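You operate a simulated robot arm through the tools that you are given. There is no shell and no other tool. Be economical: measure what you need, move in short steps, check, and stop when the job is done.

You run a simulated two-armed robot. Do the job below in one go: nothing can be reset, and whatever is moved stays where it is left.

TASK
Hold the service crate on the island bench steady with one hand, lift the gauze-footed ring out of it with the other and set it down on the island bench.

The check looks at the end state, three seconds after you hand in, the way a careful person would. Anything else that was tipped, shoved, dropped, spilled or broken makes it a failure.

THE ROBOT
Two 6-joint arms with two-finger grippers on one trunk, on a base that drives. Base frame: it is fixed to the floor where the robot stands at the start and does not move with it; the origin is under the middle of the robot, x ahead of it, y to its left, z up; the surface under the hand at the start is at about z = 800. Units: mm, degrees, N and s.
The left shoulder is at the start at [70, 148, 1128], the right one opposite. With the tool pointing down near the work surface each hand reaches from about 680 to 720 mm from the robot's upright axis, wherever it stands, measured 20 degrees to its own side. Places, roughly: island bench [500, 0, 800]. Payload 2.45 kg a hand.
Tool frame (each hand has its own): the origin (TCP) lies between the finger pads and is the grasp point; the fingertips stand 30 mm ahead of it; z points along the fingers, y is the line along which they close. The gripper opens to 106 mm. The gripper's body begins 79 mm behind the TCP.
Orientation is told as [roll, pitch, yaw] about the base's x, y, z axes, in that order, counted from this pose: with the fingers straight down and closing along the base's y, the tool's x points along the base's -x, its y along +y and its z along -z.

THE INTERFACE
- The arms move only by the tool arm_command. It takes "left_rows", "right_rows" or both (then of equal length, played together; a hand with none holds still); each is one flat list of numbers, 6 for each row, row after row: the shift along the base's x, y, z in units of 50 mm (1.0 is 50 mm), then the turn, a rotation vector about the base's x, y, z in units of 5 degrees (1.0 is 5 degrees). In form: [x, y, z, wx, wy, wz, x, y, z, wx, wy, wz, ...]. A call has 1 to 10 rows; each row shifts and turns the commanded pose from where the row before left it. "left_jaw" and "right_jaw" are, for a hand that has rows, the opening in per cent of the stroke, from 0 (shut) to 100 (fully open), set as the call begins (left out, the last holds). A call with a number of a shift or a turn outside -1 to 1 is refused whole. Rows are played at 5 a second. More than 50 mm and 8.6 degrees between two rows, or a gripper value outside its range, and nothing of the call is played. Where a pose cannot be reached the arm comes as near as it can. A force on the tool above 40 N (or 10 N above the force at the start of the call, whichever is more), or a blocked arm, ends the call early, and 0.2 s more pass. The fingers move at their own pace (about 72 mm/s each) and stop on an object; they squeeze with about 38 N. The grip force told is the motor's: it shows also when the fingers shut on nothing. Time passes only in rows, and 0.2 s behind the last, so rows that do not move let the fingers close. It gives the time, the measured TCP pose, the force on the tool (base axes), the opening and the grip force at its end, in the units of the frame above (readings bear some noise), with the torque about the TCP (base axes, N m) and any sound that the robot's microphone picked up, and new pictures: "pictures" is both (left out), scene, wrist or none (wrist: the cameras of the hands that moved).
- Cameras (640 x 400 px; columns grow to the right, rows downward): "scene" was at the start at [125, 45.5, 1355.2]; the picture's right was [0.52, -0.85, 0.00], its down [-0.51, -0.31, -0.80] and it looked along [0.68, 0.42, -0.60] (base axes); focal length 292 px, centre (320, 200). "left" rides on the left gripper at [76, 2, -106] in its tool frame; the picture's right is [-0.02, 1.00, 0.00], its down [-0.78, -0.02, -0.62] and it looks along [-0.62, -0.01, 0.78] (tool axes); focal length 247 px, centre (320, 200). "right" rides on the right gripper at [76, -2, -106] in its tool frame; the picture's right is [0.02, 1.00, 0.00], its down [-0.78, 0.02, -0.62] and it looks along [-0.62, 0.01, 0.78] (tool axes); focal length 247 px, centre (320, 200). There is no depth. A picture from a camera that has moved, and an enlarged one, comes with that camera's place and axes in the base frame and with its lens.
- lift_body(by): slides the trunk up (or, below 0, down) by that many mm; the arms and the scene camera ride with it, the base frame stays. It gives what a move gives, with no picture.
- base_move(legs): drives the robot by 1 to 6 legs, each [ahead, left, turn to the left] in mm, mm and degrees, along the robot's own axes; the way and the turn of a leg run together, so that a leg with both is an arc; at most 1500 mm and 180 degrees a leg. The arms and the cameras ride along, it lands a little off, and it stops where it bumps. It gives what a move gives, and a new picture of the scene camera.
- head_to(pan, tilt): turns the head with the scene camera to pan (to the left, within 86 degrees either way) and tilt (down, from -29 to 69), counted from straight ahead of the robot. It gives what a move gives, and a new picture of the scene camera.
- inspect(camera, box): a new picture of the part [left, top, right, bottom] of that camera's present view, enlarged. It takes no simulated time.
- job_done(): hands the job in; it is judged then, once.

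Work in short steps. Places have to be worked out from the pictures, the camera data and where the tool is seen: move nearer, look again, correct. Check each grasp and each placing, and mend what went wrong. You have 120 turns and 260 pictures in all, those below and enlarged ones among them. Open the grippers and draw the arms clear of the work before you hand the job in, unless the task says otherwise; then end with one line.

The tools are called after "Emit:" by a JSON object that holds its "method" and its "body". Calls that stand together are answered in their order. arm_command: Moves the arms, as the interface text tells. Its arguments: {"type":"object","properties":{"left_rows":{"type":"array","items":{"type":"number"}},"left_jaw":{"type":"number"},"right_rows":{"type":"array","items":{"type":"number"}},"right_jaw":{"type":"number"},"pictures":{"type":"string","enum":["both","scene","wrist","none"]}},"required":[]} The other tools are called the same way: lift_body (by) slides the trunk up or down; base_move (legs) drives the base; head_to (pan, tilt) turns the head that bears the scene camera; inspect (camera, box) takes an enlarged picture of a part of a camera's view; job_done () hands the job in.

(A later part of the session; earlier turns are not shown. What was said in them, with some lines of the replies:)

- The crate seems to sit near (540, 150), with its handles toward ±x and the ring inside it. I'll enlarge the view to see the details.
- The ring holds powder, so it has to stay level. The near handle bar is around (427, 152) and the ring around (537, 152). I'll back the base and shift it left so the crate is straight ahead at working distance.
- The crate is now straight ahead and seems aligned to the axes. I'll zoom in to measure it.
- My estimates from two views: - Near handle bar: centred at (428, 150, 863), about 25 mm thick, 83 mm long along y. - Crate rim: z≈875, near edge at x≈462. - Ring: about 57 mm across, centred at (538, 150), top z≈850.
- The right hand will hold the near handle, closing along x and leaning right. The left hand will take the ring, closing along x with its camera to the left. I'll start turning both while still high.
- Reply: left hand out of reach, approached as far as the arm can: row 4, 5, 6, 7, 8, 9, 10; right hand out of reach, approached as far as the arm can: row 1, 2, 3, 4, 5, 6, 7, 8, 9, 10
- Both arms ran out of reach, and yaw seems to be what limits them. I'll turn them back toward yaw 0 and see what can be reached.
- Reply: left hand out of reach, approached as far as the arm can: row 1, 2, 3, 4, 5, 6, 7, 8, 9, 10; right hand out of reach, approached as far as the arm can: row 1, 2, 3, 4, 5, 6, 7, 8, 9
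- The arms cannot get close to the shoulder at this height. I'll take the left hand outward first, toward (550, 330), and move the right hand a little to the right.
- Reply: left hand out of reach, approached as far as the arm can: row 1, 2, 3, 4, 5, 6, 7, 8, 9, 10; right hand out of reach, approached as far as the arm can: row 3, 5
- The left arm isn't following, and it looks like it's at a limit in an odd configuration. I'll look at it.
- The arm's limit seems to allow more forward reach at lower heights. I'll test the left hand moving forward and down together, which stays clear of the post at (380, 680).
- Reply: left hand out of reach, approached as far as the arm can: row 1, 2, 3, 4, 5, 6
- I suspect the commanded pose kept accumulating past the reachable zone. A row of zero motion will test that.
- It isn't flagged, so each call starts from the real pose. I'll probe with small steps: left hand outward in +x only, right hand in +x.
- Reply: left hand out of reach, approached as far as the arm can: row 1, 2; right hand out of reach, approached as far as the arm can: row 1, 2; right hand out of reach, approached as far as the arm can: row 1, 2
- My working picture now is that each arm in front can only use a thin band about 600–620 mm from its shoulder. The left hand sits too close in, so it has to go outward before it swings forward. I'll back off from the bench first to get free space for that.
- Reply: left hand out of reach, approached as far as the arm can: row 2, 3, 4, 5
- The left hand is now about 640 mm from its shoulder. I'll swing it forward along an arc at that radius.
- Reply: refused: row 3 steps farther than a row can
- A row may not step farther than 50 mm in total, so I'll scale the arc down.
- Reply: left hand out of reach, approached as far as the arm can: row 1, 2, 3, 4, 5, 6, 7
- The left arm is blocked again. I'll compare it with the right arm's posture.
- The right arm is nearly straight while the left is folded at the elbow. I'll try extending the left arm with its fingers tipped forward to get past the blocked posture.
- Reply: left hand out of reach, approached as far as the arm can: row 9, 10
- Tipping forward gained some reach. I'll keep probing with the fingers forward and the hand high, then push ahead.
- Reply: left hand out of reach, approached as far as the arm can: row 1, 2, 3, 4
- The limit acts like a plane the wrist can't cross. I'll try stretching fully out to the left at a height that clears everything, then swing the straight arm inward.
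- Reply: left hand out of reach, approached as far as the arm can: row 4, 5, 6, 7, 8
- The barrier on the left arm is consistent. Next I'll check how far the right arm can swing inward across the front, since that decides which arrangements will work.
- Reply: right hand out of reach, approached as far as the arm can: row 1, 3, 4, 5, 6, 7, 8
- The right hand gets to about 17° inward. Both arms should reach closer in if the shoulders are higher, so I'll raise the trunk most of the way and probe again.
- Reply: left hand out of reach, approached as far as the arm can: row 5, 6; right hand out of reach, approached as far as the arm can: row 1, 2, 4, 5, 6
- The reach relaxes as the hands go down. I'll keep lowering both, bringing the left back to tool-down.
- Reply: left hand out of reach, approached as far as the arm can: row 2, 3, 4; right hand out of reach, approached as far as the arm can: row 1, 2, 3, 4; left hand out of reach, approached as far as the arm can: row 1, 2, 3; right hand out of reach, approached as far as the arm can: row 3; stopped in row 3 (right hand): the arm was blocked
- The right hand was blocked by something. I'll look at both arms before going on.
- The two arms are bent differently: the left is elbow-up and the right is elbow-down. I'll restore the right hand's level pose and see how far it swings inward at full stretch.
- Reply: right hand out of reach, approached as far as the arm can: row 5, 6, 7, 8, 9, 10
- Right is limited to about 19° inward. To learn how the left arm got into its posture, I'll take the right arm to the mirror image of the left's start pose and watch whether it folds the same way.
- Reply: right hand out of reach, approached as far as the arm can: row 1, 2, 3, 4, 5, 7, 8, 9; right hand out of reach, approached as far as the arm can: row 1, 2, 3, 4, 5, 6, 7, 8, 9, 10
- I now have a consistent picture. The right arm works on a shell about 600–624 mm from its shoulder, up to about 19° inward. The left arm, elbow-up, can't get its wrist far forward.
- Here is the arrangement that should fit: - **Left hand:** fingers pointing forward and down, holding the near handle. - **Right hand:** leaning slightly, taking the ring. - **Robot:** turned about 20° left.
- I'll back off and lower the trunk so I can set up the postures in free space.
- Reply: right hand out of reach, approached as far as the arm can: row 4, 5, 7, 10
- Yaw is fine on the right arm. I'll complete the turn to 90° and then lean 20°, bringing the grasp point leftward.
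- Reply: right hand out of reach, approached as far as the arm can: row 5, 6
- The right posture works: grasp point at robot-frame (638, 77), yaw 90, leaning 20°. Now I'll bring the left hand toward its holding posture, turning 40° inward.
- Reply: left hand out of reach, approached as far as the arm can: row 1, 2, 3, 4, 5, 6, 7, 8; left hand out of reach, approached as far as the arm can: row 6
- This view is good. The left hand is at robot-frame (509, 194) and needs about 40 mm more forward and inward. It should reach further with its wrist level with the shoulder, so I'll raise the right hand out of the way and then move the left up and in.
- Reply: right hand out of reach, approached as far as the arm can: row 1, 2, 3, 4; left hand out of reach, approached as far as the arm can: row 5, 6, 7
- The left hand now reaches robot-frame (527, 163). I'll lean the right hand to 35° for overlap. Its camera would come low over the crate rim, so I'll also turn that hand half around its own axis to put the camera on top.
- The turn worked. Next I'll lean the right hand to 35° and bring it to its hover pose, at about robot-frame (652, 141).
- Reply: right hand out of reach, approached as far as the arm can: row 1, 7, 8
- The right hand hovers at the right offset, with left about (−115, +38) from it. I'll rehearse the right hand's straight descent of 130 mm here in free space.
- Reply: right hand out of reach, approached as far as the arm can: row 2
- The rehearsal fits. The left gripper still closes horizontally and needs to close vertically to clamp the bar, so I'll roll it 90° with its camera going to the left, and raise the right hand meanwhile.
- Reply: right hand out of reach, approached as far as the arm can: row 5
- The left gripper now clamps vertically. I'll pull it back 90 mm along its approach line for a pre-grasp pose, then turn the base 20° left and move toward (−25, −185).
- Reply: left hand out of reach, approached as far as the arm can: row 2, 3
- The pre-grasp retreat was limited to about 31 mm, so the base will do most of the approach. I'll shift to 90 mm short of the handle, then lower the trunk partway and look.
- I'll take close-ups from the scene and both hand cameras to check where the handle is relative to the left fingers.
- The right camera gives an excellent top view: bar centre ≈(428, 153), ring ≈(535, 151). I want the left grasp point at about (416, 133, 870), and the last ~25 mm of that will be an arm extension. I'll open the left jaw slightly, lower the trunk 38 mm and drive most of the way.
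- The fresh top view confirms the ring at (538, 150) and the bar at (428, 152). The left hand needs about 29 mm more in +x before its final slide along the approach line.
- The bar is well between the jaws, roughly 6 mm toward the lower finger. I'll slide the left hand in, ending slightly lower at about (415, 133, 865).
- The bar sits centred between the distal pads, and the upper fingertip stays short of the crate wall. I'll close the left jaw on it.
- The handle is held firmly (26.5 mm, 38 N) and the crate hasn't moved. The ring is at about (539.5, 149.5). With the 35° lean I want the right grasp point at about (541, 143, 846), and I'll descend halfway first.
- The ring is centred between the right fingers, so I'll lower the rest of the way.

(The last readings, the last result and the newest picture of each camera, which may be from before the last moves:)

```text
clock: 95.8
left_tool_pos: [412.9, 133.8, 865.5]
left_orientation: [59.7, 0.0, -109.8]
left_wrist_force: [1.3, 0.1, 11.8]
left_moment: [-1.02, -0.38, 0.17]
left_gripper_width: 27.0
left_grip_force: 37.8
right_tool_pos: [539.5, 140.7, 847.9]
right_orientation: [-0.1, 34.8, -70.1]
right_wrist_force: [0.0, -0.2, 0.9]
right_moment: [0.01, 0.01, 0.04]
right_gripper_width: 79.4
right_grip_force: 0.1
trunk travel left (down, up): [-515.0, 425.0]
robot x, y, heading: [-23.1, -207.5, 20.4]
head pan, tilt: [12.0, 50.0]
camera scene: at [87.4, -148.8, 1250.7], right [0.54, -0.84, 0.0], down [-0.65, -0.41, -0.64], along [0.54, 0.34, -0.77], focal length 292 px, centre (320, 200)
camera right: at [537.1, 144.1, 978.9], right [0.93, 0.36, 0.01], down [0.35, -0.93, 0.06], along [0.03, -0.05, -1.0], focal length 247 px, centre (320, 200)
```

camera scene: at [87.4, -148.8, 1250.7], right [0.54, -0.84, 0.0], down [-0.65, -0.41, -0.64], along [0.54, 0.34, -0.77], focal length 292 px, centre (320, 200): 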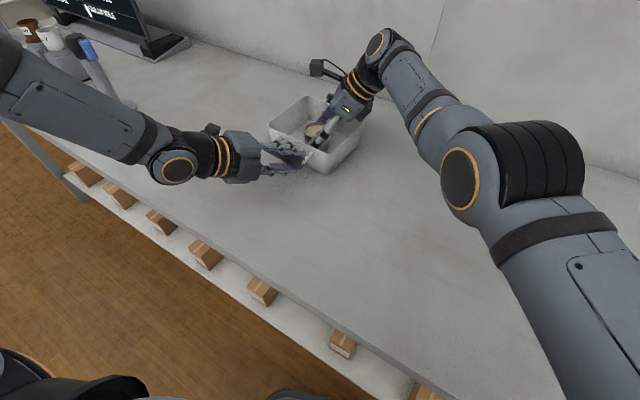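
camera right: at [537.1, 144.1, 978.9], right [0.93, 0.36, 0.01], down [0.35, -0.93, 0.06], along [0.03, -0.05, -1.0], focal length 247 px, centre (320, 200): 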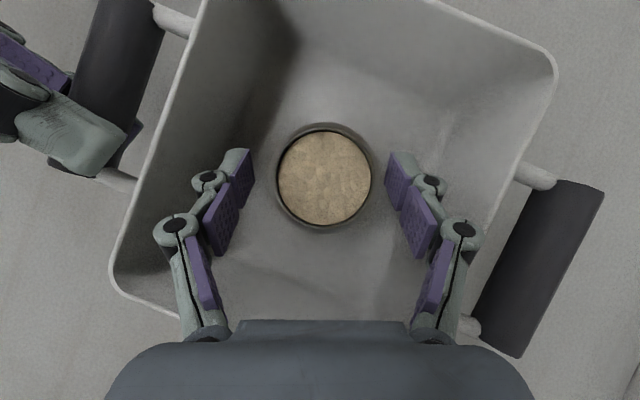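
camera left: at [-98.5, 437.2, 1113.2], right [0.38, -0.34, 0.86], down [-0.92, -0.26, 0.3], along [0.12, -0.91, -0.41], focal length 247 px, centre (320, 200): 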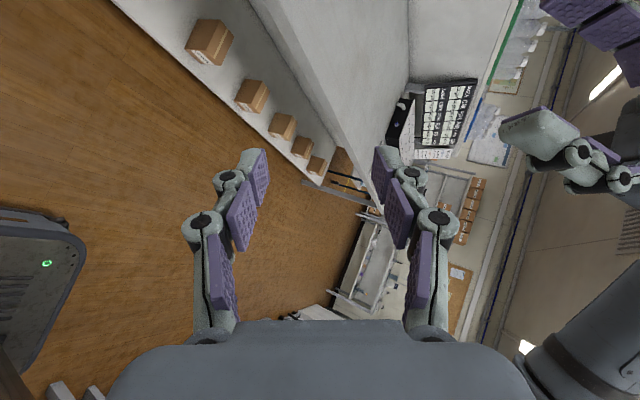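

The fingers straddle the ring evenly. I'll close the right jaw gently in place.

Emit:
{"method": "arm_command", "body": {"right_rows": [0, 0, 0, 0, 0, 0, 0, 0, 0, 0, 0, 0, 0, 0, 0, 0, 0, 0, 0, 0, 0, 0, 0, 0], "right_jaw": 0, "pictures": "wrist"}}

```text
clock: 96.8
left_tool_pos: [413.4, 133.4, 865.3]
left_orientation: [59.7, -0.2, -109.8]
left_wrist_force: [1.0, 1.3, 9.7]
left_moment: [-1.05, -0.1, 0.35]
left_gripper_width: 26.3
left_grip_force: 38.2
right_tool_pos: [539.1, 139.4, 849.3]
right_orientation: [-0.1, 35.0, -70.3]
right_wrist_force: [0.0, -1.2, 1.2]
right_moment: [-0.04, -0.12, -0.05]
right_gripper_width: 55.8
right_grip_force: 37.7
trunk travel left (down, up): [-515.0, 425.0]
robot x, y, heading: [-24.9, -201.6, 20.2]
head pan, tilt: [12.0, 50.0]
camera right: at [537.1, 144.0, 979.3], right [0.93, 0.36, 0.01], down [0.35, -0.93, 0.06], along [0.03, -0.05, -1.0], focal length 247 px, centre (320, 200)
```

right: 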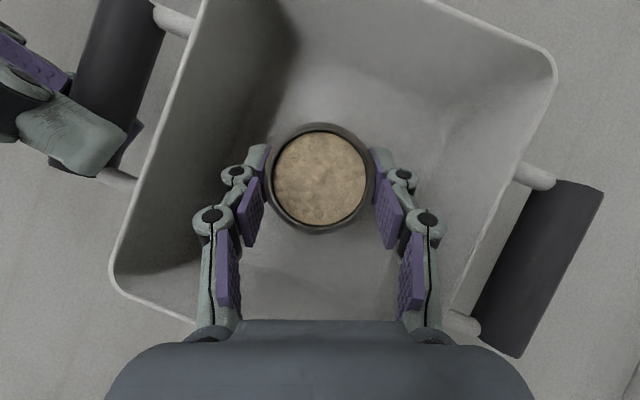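

The ring is gripped (55.8 mm, 38 N). I'll lift it slowly and straight, a little at first, and check.

Emit:
{"method": "arm_command", "body": {"right_rows": [0, 0, 0.1, 0, 0, 0, 0, 0, 0.15, 0, 0, 0, 0, 0, 0.2, 0, 0, 0, 0, -0.02, 0.2, 0, 0, 0], "pictures": "both"}}

```text
clock: 97.8
left_tool_pos: [412.9, 133.6, 865.8]
left_orientation: [59.7, -0.2, -109.8]
left_wrist_force: [-2.6, -2.8, 10.8]
left_moment: [-0.98, -0.21, -0.24]
left_gripper_width: 25.6
left_grip_force: 38.0
right_tool_pos: [538.5, 140.7, 881.4]
right_orientation: [-0.1, 34.9, -70.2]
right_wrist_force: [0.1, 0.2, -1.8]
right_moment: [-0.01, -0.03, 0.01]
right_gripper_width: 55.6
right_grip_force: 38.3
trunk travel left (down, up): [-515.0, 425.0]
robot x, y, heading: [-21.1, -208.0, 20.2]
head pan, tilt: [12.0, 50.0]
camera scene: at [87.1, -149.1, 1250.7], right [0.54, -0.84, 0.0], down [-0.65, -0.41, -0.64], along [0.54, 0.34, -0.77], focal length 292 px, centre (320, 200)
camera right: at [536.7, 144.1, 1011.4], right [0.93, 0.36, 0.01], down [0.35, -0.93, 0.06], along [0.03, -0.05, -1.0], focal length 247 px, centre (320, 200)
```

scene: 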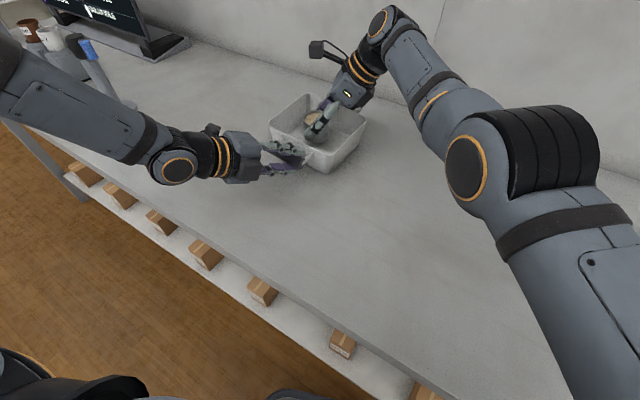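
right: 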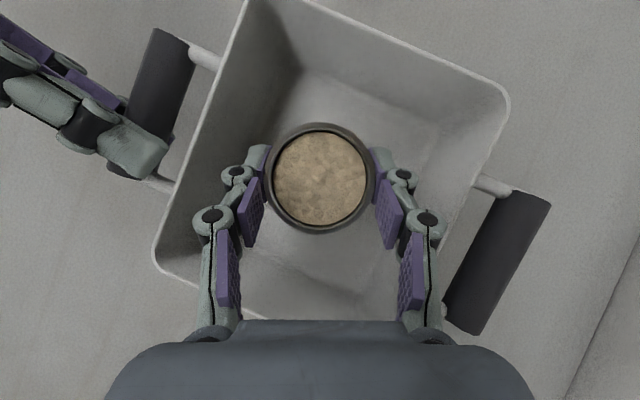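

The ring rises with the fingers and the crate stays put. I'll keep lifting until it's clear of the rim.

Emit:
{"method": "arm_command", "body": {"right_rows": [0, -0.02, 0.25, 0, 0, 0, 0, -0.02, 0.3, 0, 0, 0, 0, -0.02, 0.3, 0, 0, 0, 0, -0.02, 0.3, 0, 0, 0, 0, -0.02, 0.3, 0, 0, 0, 0, -0.02, 0.2, 0, 0, 0], "pictures": "both"}}

```text
clock: 99.2
left_tool_pos: [413.3, 133.6, 865.4]
left_orientation: [59.6, -0.1, -109.8]
left_wrist_force: [-0.9, -3.9, 9.7]
left_moment: [-1.04, -0.23, -0.26]
left_gripper_width: 25.1
left_grip_force: 38.1
right_tool_pos: [537.8, 133.3, 963.6]
right_orientation: [0.1, 34.9, -70.3]
right_wrist_force: [0.0, 0.0, -1.9]
right_moment: [0.0, -0.02, 0.0]
right_gripper_width: 55.5
right_grip_force: 37.5
trunk travel left (down, up): [-515.0, 425.0]
robot x, y, heading: [-23.4, -205.9, 20.3]
head pan, tilt: [12.0, 50.0]
camera scene: at [87.3, -149.3, 1250.7], right [0.54, -0.84, 0.0], down [-0.65, -0.41, -0.64], along [0.54, 0.34, -0.77], focal length 292 px, centre (320, 200)
camera right: at [535.1, 137.2, 1094.1], right [0.94, 0.35, 0.01], down [0.35, -0.93, 0.06], along [0.03, -0.05, -1.0], focal length 247 px, centre (320, 200)
```

scene: 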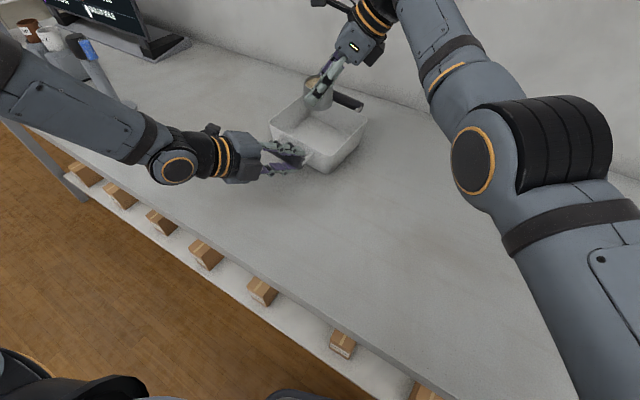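
right: 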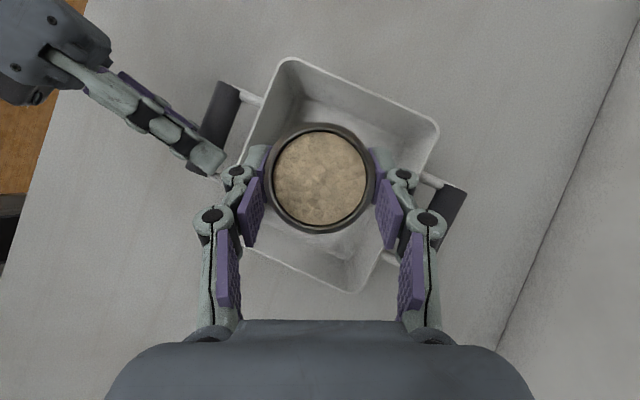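

The ring is clear of the rim and level. I'll carry it to the right along the arm's arc, toward open bench near (632, −65).

Emit:
{"method": "arm_command", "body": {"right_rows": [0.2, -0.24, 0, 0, 0, 0, 0.3, -0.36, 0, 0, 0, 0, 0.25, -0.38, 0, 0, 0, 0, 0.23, -0.4, 0, 0, 0, 0, 0.2, -0.41, 0, 0, 0, 0, 0.19, -0.41, 0, 0, 0, 0, 0.17, -0.42, 0, 0, 0, 0, 0.15, -0.42, 0, 0, 0, 0, 0.14, -0.4, 0, 0, 0, 0, 0.08, -0.25, 0, 0, 0, 0], "pictures": "both"}}

```text
clock: 101.4
left_tool_pos: [413.5, 132.5, 866.4]
left_orientation: [59.7, -0.1, -109.9]
left_wrist_force: [-0.9, -1.0, 11.2]
left_moment: [-0.95, -0.31, -0.07]
left_gripper_width: 24.6
left_grip_force: 37.7
right_tool_pos: [643.8, -44.7, 964.0]
right_orientation: [-0.2, 34.9, -70.2]
right_wrist_force: [-0.8, 0.4, -2.4]
right_moment: [0.01, -0.02, 0.01]
right_gripper_width: 55.9
right_grip_force: 37.5
right hand out of reach, approached as far as the arm can: row 6, 7, 8
trunk travel left (down, up): [-515.0, 425.0]
robot x, y, heading: [-23.7, -207.4, 20.4]
head pan, tilt: [12.0, 50.0]
camera scene: at [87.2, -149.1, 1250.7], right [0.54, -0.84, 0.0], down [-0.65, -0.41, -0.64], along [0.54, 0.34, -0.77], focal length 292 px, centre (320, 200)
camera right: at [641.4, -41.6, 1094.1], right [0.93, 0.36, 0.01], down [0.35, -0.93, 0.06], along [0.03, -0.05, -1.0], focal length 247 px, centre (320, 200)
```

scene: 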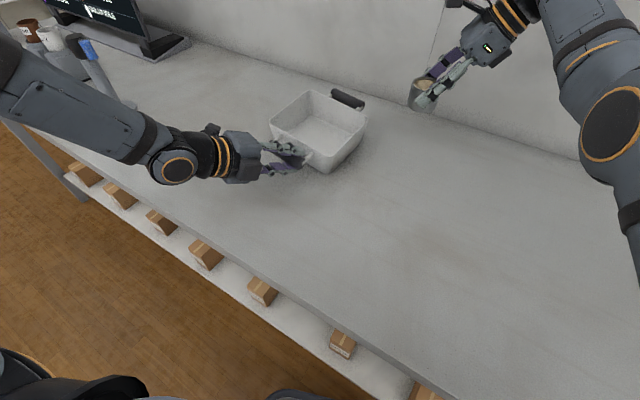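
right: 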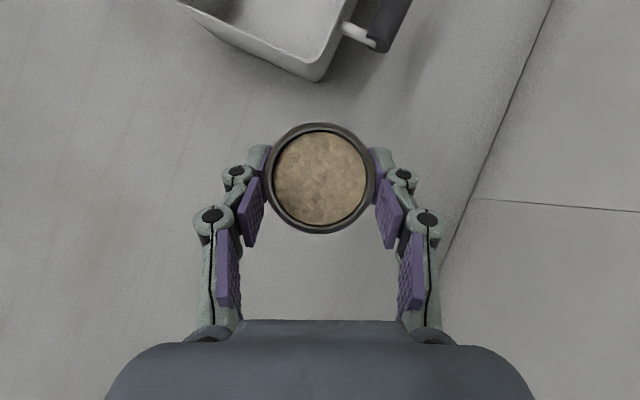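

The ring hangs over open bench with the crate well clear. I'll lower it to just above the surface.

Emit:
{"method": "arm_command", "body": {"right_rows": [0, 0, -0.2, 0, 0, 0, 0, 0, -0.3, 0, 0, 0, 0, 0, -0.3, 0, 0, 0, 0, 0, -0.3, 0, 0, 0, 0, 0, -0.3, 0, 0, 0, 0, 0, -0.3, 0, 0, 0, 0, 0, -0.25, 0, 0, 0, 0, 0, -0.15, 0, 0, 0], "pictures": "both"}}

```text
clock: 103.2
left_tool_pos: [412.1, 133.3, 866.7]
left_orientation: [59.7, -0.2, -109.8]
left_wrist_force: [-1.4, -1.7, 10.1]
left_moment: [-0.96, -0.26, -0.15]
left_gripper_width: 24.5
left_grip_force: 37.9
right_tool_pos: [651.4, -40.9, 860.9]
right_orientation: [0.0, 35.0, -70.3]
right_wrist_force: [-0.2, 0.3, -1.9]
right_moment: [-0.01, 0.01, 0.03]
right_gripper_width: 55.6
right_grip_force: 38.2
right hand out of reach, approached as far as the arm can: row 1, 3
trunk travel left (down, up): [-515.0, 425.0]
robot x, y, heading: [-26.4, -207.6, 20.2]
head pan, tilt: [12.0, 50.0]
camera scene: at [87.2, -149.1, 1250.7], right [0.54, -0.84, 0.0], down [-0.65, -0.41, -0.64], along [0.54, 0.34, -0.77], focal length 292 px, centre (320, 200)
camera right: at [649.2, -38.9, 991.2], right [0.93, 0.36, 0.01], down [0.35, -0.93, 0.06], along [0.03, -0.05, -1.0], focal length 247 px, centre (320, 200)
```

scene: 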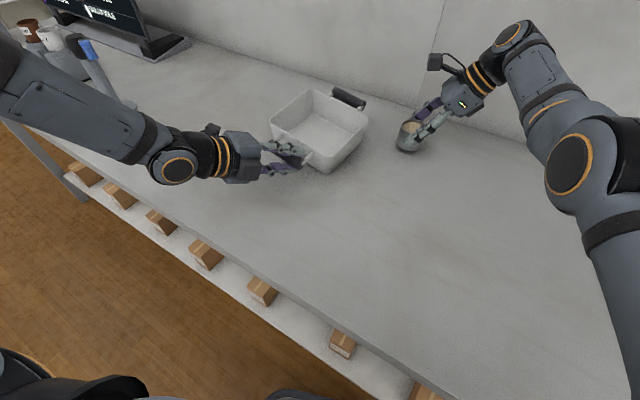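
right: 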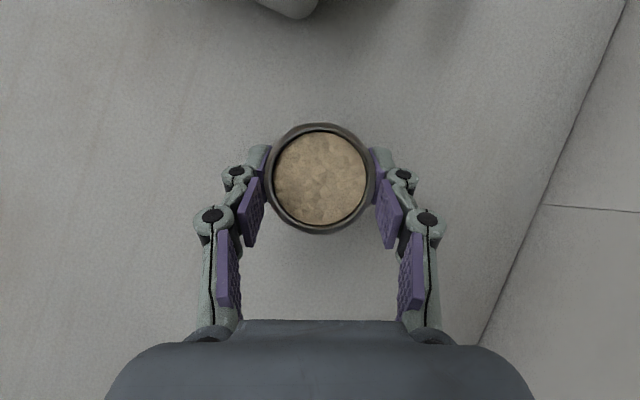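

Contact should come near z≈843–848. I'll lower in 2.5 mm steps and watch the force.

Emit:
{"method": "arm_command", "body": {"right_rows": [0, 0, -0.05, 0, 0, 0, 0, 0, -0.05, 0, 0, 0, 0, 0, -0.05, 0, 0, 0, 0, 0, -0.05, 0, 0, 0, 0, 0, -0.03, 0, 0, 0], "pictures": "none"}}

Emit:
{"method": "inspect", "body": {"camera": "scene", "box": [370, 90, 490, 165]}}

```text
clock: 104.4
left_tool_pos: [413.6, 132.5, 866.4]
left_orientation: [59.7, -0.1, -109.8]
left_wrist_force: [-1.0, -1.6, 9.9]
left_moment: [-0.93, -0.27, -0.16]
left_gripper_width: 23.9
left_grip_force: 38.2
right_tool_pos: [651.3, -42.6, 848.9]
right_orientation: [-0.2, 34.9, -70.2]
right_wrist_force: [-0.2, 0.4, -1.9]
right_moment: [0.0, -0.02, 0.02]
right_gripper_width: 55.8
right_grip_force: 38.1
trunk travel left (down, up): [-515.0, 425.0]
robot x, y, heading: [-24.7, -207.0, 20.4]
head pan, tilt: [12.0, 50.0]
```

```text
5.33 times, centred on (430, 128) of scene
camera zoom: at [87.2, -149.2, 1250.7], right [0.54, -0.84, 0.0], down [-0.65, -0.41, -0.64], along [0.54, 0.34, -0.77], focal length 1559 px, centre (-267, 587)
```

zoom: 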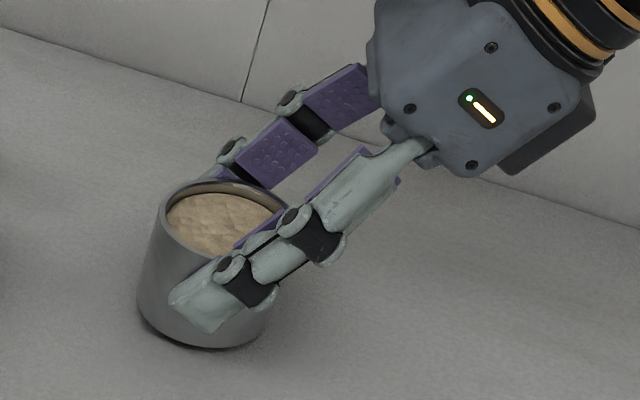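

It's still hanging (−1.9 N). I'll go down in finer steps.

Emit:
{"method": "arm_command", "body": {"right_rows": [0, 0, -0.025, 0, 0, 0, 0, 0, -0.025, 0, 0, 0, 0, 0, -0.02, 0, 0, 0], "pictures": "none"}}

Emit:
{"method": "arm_command", "body": {"right_rows": [0, 0, -0.02, 0, 0, 0, 0, 0, -0.02, 0, 0, 0], "pictures": "none"}}

```text
clock: 105.2
left_tool_pos: [413.7, 133.7, 865.9]
left_orientation: [59.7, -0.1, -110.0]
left_wrist_force: [-1.6, -1.5, 9.5]
left_moment: [-0.92, -0.25, -0.17]
left_gripper_width: 23.9
left_grip_force: 38.2
right_tool_pos: [650.6, -41.6, 845.3]
right_orientation: [-0.2, 34.9, -70.2]
right_wrist_force: [0.3, -0.1, -1.6]
right_moment: [0.0, 0.01, -0.02]
right_gripper_width: 55.8
right_grip_force: 37.9
trunk travel left (down, up): [-515.0, 425.0]
robot x, y, heading: [-25.6, -211.3, 20.3]
head pan, tilt: [12.0, 50.0]
```

```text
clock: 105.8
left_tool_pos: [413.7, 132.9, 866.3]
left_orientation: [59.7, -0.1, -109.8]
left_wrist_force: [-2.1, -2.0, 9.6]
left_moment: [-0.89, -0.24, -0.14]
left_gripper_width: 23.8
left_grip_force: 37.6
right_tool_pos: [650.9, -41.2, 843.8]
right_orientation: [-0.2, 34.9, -70.2]
right_wrist_force: [-0.3, 0.3, -1.8]
right_moment: [-0.01, -0.01, -0.01]
right_gripper_width: 55.5
right_grip_force: 38.1
trunk travel left (down, up): [-515.0, 425.0]
robot x, y, heading: [-22.3, -210.5, 19.9]
head pan, tilt: [12.0, 50.0]
```

Still no contact, so I'll continue down in millimetre steps.

Emit:
{"method": "arm_command", "body": {"right_rows": [0, 0, -0.02, 0, 0, 0, 0, 0, -0.02, 0, 0, 0], "pictures": "none"}}

Emit:
{"method": "arm_command", "body": {"right_rows": [0, 0, -0.02, 0, 0, 0, 0, 0, -0.02, 0, 0, 0], "pictures": "none"}}

Emit:
{"method": "inspect", "body": {"camera": "scene", "box": [370, 90, 490, 165]}}

```text
clock: 106.4
left_tool_pos: [413.1, 132.9, 865.2]
left_orientation: [59.7, -0.2, -109.7]
left_wrist_force: [2.9, -1.3, 6.3]
left_moment: [-0.57, -0.21, 0.06]
left_gripper_width: 23.8
left_grip_force: 38.1
right_tool_pos: [649.1, -40.9, 841.6]
right_orientation: [-0.1, 34.8, -70.3]
right_wrist_force: [-2.0, 0.1, 5.2]
right_moment: [-0.19, 0.05, -0.06]
right_gripper_width: 55.7
right_grip_force: 38.0
trunk travel left (down, up): [-515.0, 425.0]
robot x, y, heading: [-22.7, -206.2, 20.2]
head pan, tilt: [12.0, 50.0]
```

```text
clock: 107.0
left_tool_pos: [411.0, 132.4, 865.5]
left_orientation: [59.6, -0.1, -109.9]
left_wrist_force: [0.9, 0.0, 0.1]
left_moment: [-0.22, 0.15, 0.07]
left_gripper_width: 23.7
left_grip_force: 37.8
right_tool_pos: [649.7, -41.2, 842.1]
right_orientation: [0.4, 34.9, -70.2]
right_wrist_force: [-1.3, -1.4, 18.4]
right_moment: [-0.52, -0.03, -0.1]
right_gripper_width: 55.6
right_grip_force: 38.3
trunk travel left (down, up): [-515.0, 425.0]
robot x, y, heading: [-25.1, -208.7, 20.2]
head pan, tilt: [12.0, 50.0]
```

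```text
5.33 times, centred on (430, 128) of scene
camera zoom: at [85.1, -149.2, 1251.1], right [0.54, -0.84, 0.0], down [-0.65, -0.41, -0.64], along [0.55, 0.34, -0.76], focal length 1559 px, centre (-267, 587)
```

zoom: 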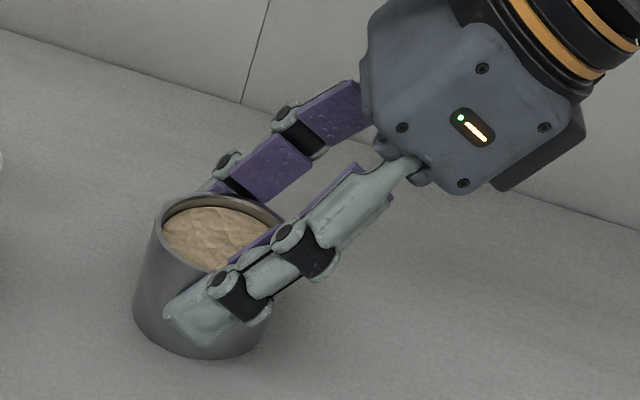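

It's on the bench and pressing about 18 N, so I'll ease back up 1.5 mm to relax that before releasing.

Emit:
{"method": "arm_command", "body": {"right_rows": [0, 0, 0.02, 0, 0, 0, 0, 0, 0.01, 0, 0, 0], "pictures": "none"}}

```text
clock: 107.6
left_tool_pos: [411.2, 132.6, 867.3]
left_orientation: [59.8, -0.1, -109.7]
left_wrist_force: [-2.0, -1.8, 3.8]
left_moment: [-0.6, 0.08, -0.2]
left_gripper_width: 24.0
left_grip_force: 37.9
right_tool_pos: [650.5, -42.2, 840.4]
right_orientation: [0.0, 34.9, -70.1]
right_wrist_force: [4.9, 2.5, 15.3]
right_moment: [-0.25, -0.34, 0.06]
right_gripper_width: 55.4
right_grip_force: 38.2
trunk travel left (down, up): [-515.0, 425.0]
robot x, y, heading: [-24.3, -206.2, 20.3]
head pan, tilt: [12.0, 50.0]
```

There's still some load, so I'll ease up one more millimetre.

Emit:
{"method": "arm_command", "body": {"right_rows": [0, 0, 0.02, 0, 0, 0, 0, 0, 0, 0, 0, 0], "pictures": "none"}}

```text
clock: 108.2
left_tool_pos: [412.2, 132.9, 865.5]
left_orientation: [59.8, -0.1, -109.7]
left_wrist_force: [-3.5, -1.4, 7.2]
left_moment: [-0.77, 0.01, -0.26]
left_gripper_width: 23.9
left_grip_force: 38.1
right_tool_pos: [649.3, -42.4, 842.8]
right_orientation: [-0.3, 34.8, -70.3]
right_wrist_force: [2.8, 2.4, 7.7]
right_moment: [-0.11, -0.25, 0.06]
right_gripper_width: 55.2
right_grip_force: 37.6
trunk travel left (down, up): [-515.0, 425.0]
robot x, y, heading: [-29.4, -207.1, 20.2]
head pan, tilt: [12.0, 50.0]
```

The load is light now. I'll lift 0.5 mm more and open the right jaw partway.

Emit:
{"method": "arm_command", "body": {"right_rows": [0, 0, 0.01, 0, 0, 0], "pictures": "none"}}

Emit:
{"method": "arm_command", "body": {"right_rows": [0, 0, 0, 0, 0, 0, 0, 0, 0, 0, 0, 0, 0, 0, 0, 0, 0, 0], "right_jaw": 78, "pictures": "both"}}

```text
clock: 108.6
left_tool_pos: [413.0, 133.2, 866.4]
left_orientation: [59.8, -0.1, -109.8]
left_wrist_force: [-3.6, 0.2, 8.2]
left_moment: [-0.74, -0.01, -0.22]
left_gripper_width: 23.8
left_grip_force: 37.0
right_tool_pos: [648.3, -42.4, 841.9]
right_orientation: [-0.3, 34.8, -70.3]
right_wrist_force: [-1.3, 0.1, 3.3]
right_moment: [-0.06, -0.01, -0.05]
right_gripper_width: 55.3
right_grip_force: 38.4
trunk travel left (down, up): [-515.0, 425.0]
robot x, y, heading: [-26.3, -207.9, 20.1]
head pan, tilt: [12.0, 50.0]
```

```text
clock: 109.4
left_tool_pos: [412.2, 133.8, 865.9]
left_orientation: [59.6, -0.1, -109.8]
left_wrist_force: [-3.2, 0.8, 9.7]
left_moment: [-0.75, -0.14, -0.13]
left_gripper_width: 23.6
left_grip_force: 37.6
right_tool_pos: [650.2, -41.4, 842.5]
right_orientation: [-0.1, 34.9, -70.2]
right_wrist_force: [-0.6, 0.1, -0.5]
right_moment: [0.0, -0.01, -0.01]
right_gripper_width: 82.6
right_grip_force: 0.1
trunk travel left (down, up): [-515.0, 425.0]
robot x, y, heading: [-23.6, -208.6, 20.3]
head pan, tilt: [12.0, 50.0]
camera scene: at [86.7, -148.8, 1250.8], right [0.54, -0.84, 0.0], down [-0.65, -0.41, -0.64], along [0.54, 0.34, -0.77], focal length 292 px, centre (320, 200)
camera right: at [648.3, -38.7, 973.2], right [0.93, 0.36, 0.01], down [0.35, -0.93, 0.06], along [0.03, -0.05, -1.0], focal length 247 px, centre (320, 200)
```

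scene: 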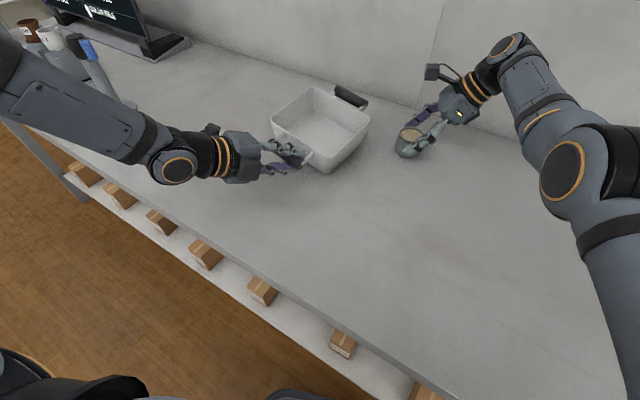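
right: 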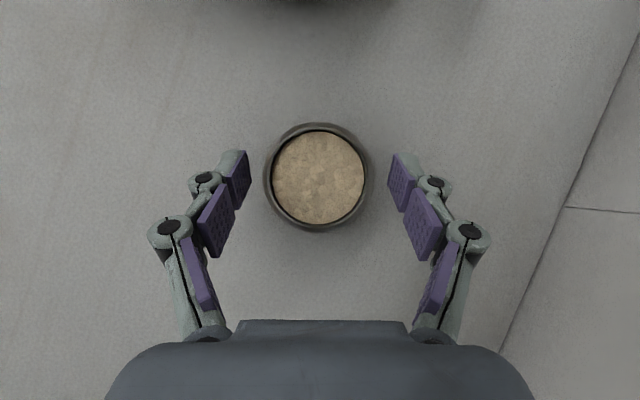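

The ring stands on the bench, free of the fingers. I'll back the right hand up and away in its lean direction, checking that the ring isn't touched.

Emit:
{"method": "arm_command", "body": {"right_rows": [0.04, -0.1, 0.25, 0, 0, 0, 0.04, -0.1, 0.25, 0, 0, 0, 0.04, -0.1, 0.3, 0, 0, 0, 0.04, -0.1, 0.3, 0, 0, 0], "pictures": "wrist"}}

```text
clock: 110.4
left_tool_pos: [412.7, 133.1, 865.3]
left_orientation: [59.7, -0.1, -109.7]
left_wrist_force: [-3.2, 1.4, 9.3]
left_moment: [-0.7, -0.18, -0.05]
left_gripper_width: 23.6
left_grip_force: 38.2
right_tool_pos: [660.2, -61.7, 899.3]
right_orientation: [0.1, 35.0, -70.2]
right_wrist_force: [0.6, -0.5, 0.5]
right_moment: [-0.01, 0.0, -0.01]
right_gripper_width: 82.9
right_grip_force: 0.0
right hand out of reach, approached as far as the arm can: row 1
trunk travel left (down, up): [-515.0, 425.0]
robot x, y, heading: [-23.1, -205.4, 20.3]
head pan, tilt: [12.0, 50.0]
camera right: at [656.5, -58.3, 1028.7], right [0.93, 0.35, 0.01], down [0.35, -0.93, 0.06], along [0.03, -0.05, -1.0], focal length 247 px, centre (320, 200)
```

right: 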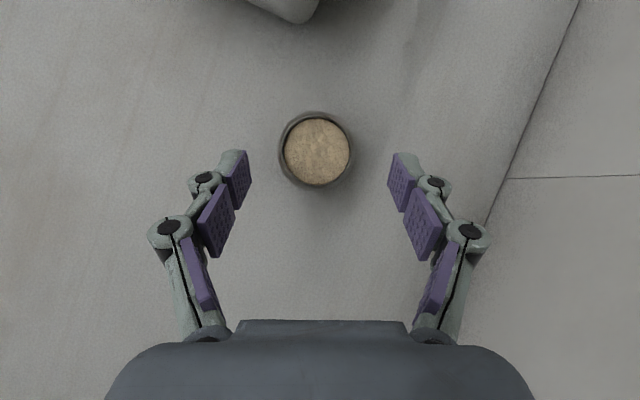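

The ring is undisturbed. I'll move the right hand higher and away, and open the left jaw to the width it came in with.

Emit:
{"method": "arm_command", "body": {"right_rows": [0.05, -0.4, 0.5, 0, 0, 0, 0.05, -0.4, 0.5, 0, 0, 0, 0.05, -0.4, 0.4, 0, 0, 0], "pictures": "none"}}

Emit:
{"method": "arm_command", "body": {"left_rows": [0, 0, 0, 0, 0, 0, 0, 0, 0, 0, 0, 0, 0, 0, 0, 0, 0, 0], "left_jaw": 60, "pictures": "both"}}

```text
clock: 111.2
left_tool_pos: [413.5, 133.9, 866.3]
left_orientation: [59.6, -0.1, -109.8]
left_wrist_force: [-2.1, 0.4, 10.0]
left_moment: [-0.68, -0.16, -0.02]
left_gripper_width: 23.6
left_grip_force: 37.3
right_tool_pos: [666.9, -121.9, 968.3]
right_orientation: [-0.1, 34.9, -70.3]
right_wrist_force: [-0.7, -0.6, -0.2]
right_moment: [0.04, 0.0, 0.0]
right_gripper_width: 82.5
right_grip_force: 0.0
trunk travel left (down, up): [-515.0, 425.0]
robot x, y, heading: [-26.7, -205.3, 20.2]
head pan, tilt: [12.0, 50.0]
```

```text
clock: 112.0
left_tool_pos: [414.3, 134.5, 864.4]
left_orientation: [59.7, -0.2, -109.8]
left_wrist_force: [0.3, -0.2, 0.2]
left_moment: [0.01, 0.04, -0.02]
left_gripper_width: 63.6
left_grip_force: 0.0
right_tool_pos: [667.9, -122.8, 967.5]
right_orientation: [-0.2, 34.9, -70.3]
right_wrist_force: [0.3, 0.2, -1.0]
right_moment: [-0.01, 0.02, 0.02]
right_gripper_width: 82.6
right_grip_force: 0.0
trunk travel left (down, up): [-515.0, 425.0]
robot x, y, heading: [-23.9, -204.2, 20.4]
head pan, tilt: [12.0, 50.0]
camera scene: at [88.5, -148.3, 1250.5], right [0.53, -0.84, 0.0], down [-0.65, -0.41, -0.64], along [0.54, 0.34, -0.77], focal length 292 px, centre (320, 200)
camera left: at [353.4, 235.9, 919.1], right [0.47, -0.19, 0.86], down [-0.78, -0.55, 0.3], along [0.42, -0.81, -0.41], focal length 247 px, centre (320, 200)
```

scene: 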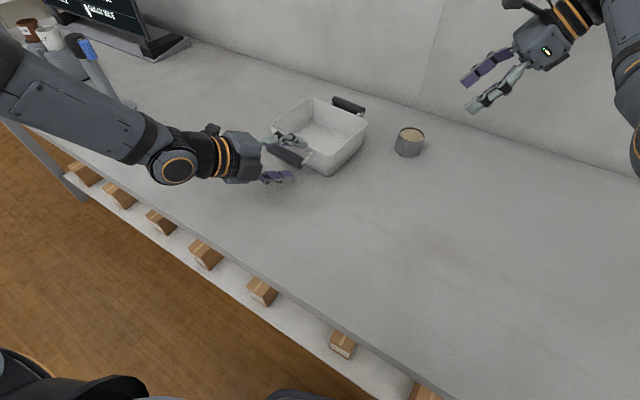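
left: 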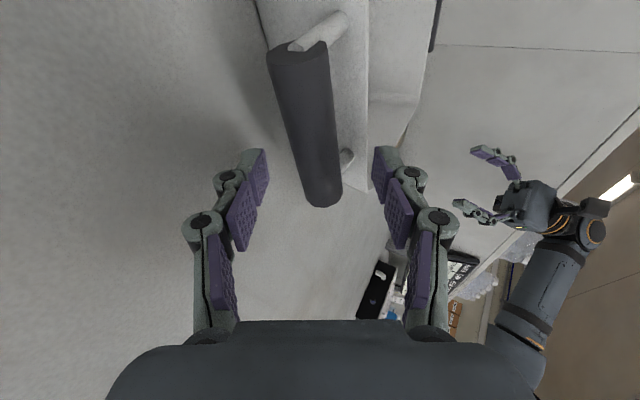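

The left jaw is free of the bar with no force. I'll withdraw it back along the approach line.

Emit:
{"method": "arm_command", "body": {"left_rows": [-0.18, 0.04, 0.14, 0, 0, 0, -0.18, 0.04, 0.14, 0, 0, 0, -0.18, 0.03, 0.15, 0, 0, 0], "pictures": "wrist"}}

```text
clock: 112.8
left_tool_pos: [386.1, 140.4, 887.8]
left_orientation: [59.6, -0.2, -110.0]
left_wrist_force: [-1.1, -0.4, -0.3]
left_moment: [-0.01, 0.0, -0.01]
left_gripper_width: 63.5
left_grip_force: 0.0
right_tool_pos: [667.5, -122.1, 968.3]
right_orientation: [-0.2, 34.8, -70.3]
right_wrist_force: [-0.7, -0.7, 1.1]
right_moment: [-0.04, 0.0, -0.01]
right_gripper_width: 82.4
right_grip_force: 0.0
trunk travel left (down, up): [-515.0, 425.0]
robot x, y, heading: [-23.4, -204.6, 20.5]
head pan, tilt: [12.0, 50.0]
camera left: at [326.2, 241.8, 941.9], right [0.47, -0.19, 0.86], down [-0.78, -0.55, 0.3], along [0.42, -0.81, -0.4], focal length 247 px, centre (320, 200)
```

left: 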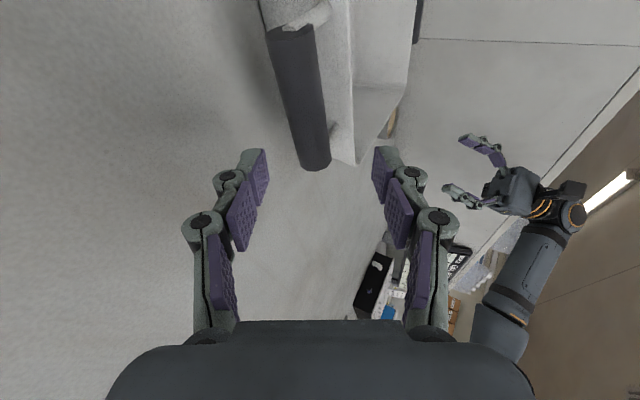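

Both hands are free. I'll back the base straight away in −x and then raise the trunk so everything is clear.

Emit:
{"method": "base_move", "body": {"legs": [[-141, 52, 0]]}}

Emit:
{"method": "lift_body", "body": {"by": 150}}

Emit:
{"method": "head_to", "body": {"pan": 0, "tilt": 40}}

```text
clock: 114.2
left_tool_pos: [236.4, 139.4, 886.4]
left_orientation: [59.6, -0.2, -109.8]
left_wrist_force: [-0.4, -0.6, 0.6]
left_moment: [0.01, -0.01, -0.03]
left_gripper_width: 63.7
left_grip_force: 0.1
right_tool_pos: [517.0, -121.2, 966.7]
right_orientation: [-0.2, 34.9, -70.2]
right_wrist_force: [-0.1, 0.3, -0.3]
right_moment: [-0.02, -0.03, -0.05]
right_gripper_width: 82.6
right_grip_force: 0.1
trunk travel left (down, up): [-515.0, 425.0]
robot x, y, heading: [-172.9, -209.6, 20.4]
head pan, tilt: [12.0, 50.0]
camera scene: at [-63.0, -149.6, 1250.6], right [0.54, -0.84, 0.0], down [-0.65, -0.41, -0.64], along [0.54, 0.34, -0.77], focal length 292 px, centre (320, 200)
```

scene: 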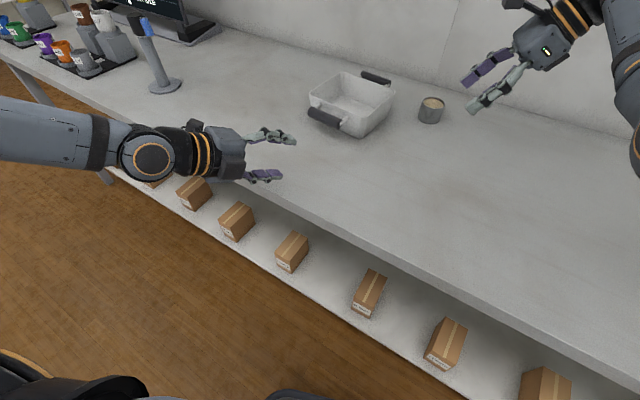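

```text
clock: 116.0
left_tool_pos: [236.3, 138.0, 1037.4]
left_orientation: [59.6, -0.2, -109.8]
left_wrist_force: [-0.1, 0.1, -0.1]
left_moment: [0.01, -0.01, 0.02]
left_gripper_width: 63.8
left_grip_force: 0.1
right_tool_pos: [517.3, -123.0, 1116.7]
right_orientation: [-0.1, 34.8, -70.2]
right_wrist_force: [0.7, 0.6, 0.4]
right_moment: [0.04, 0.04, -0.01]
right_gripper_width: 82.6
right_grip_force: 0.0
trunk travel left (down, up): [-665.0, 275.0]
robot x, y, heading: [-174.1, -206.5, 20.6]
head pan, tilt: [12.0, 50.0]
```

```text
clock: 116.7
left_tool_pos: [236.3, 138.6, 1037.7]
left_orientation: [59.7, -0.3, -109.8]
left_wrist_force: [0.1, 0.5, -0.5]
left_moment: [0.02, 0.01, 0.01]
left_gripper_width: 63.6
left_grip_force: 0.0
right_tool_pos: [517.1, -121.7, 1117.3]
right_orientation: [-0.3, 34.9, -70.2]
right_wrist_force: [0.0, -1.1, -0.1]
right_moment: [-0.02, 0.0, -0.01]
right_gripper_width: 82.5
right_grip_force: 0.1
trunk travel left (down, up): [-665.0, 275.0]
robot x, y, heading: [-176.3, -210.2, 20.5]
head pan, tilt: [0.0, 40.0]
camera scene: at [-47.9, -161.2, 1414.7], right [0.35, -0.94, 0.0], down [-0.6, -0.23, -0.77], along [0.72, 0.27, -0.64], focal length 292 px, centre (320, 200)
```

scene: 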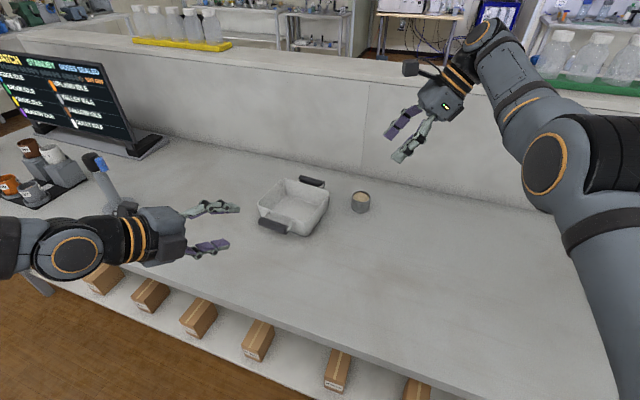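

I'll take one last close look at the crate and ring, including whether any powder leaked.

Emit:
{"method": "inspect", "body": {"camera": "scene", "box": [240, 160, 400, 260]}}

```text
4.00 times, centred on (320, 210) of scene
camera zoom: at [-47.9, -161.2, 1414.7], right [0.35, -0.94, 0.0], down [-0.6, -0.23, -0.77], along [0.72, 0.27, -0.64], focal length 1169 px, centre (320, 160)
```

zoom: 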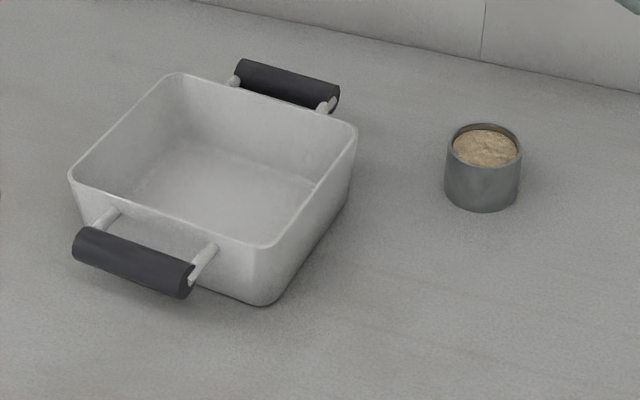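

The crate is upright and empty, and the ring stands upright on the bench with its powder intact. Both grippers are open and clear, so I'm handing in.

Emit:
{"method": "job_done", "body": {}}

```text
The job is handed in.
```

The left hand held the service crate by its near handle while the right hand lifted the gauze-footed ring out. The ring now stands upright on the island bench with no spill visible, and both hands are open and clear.
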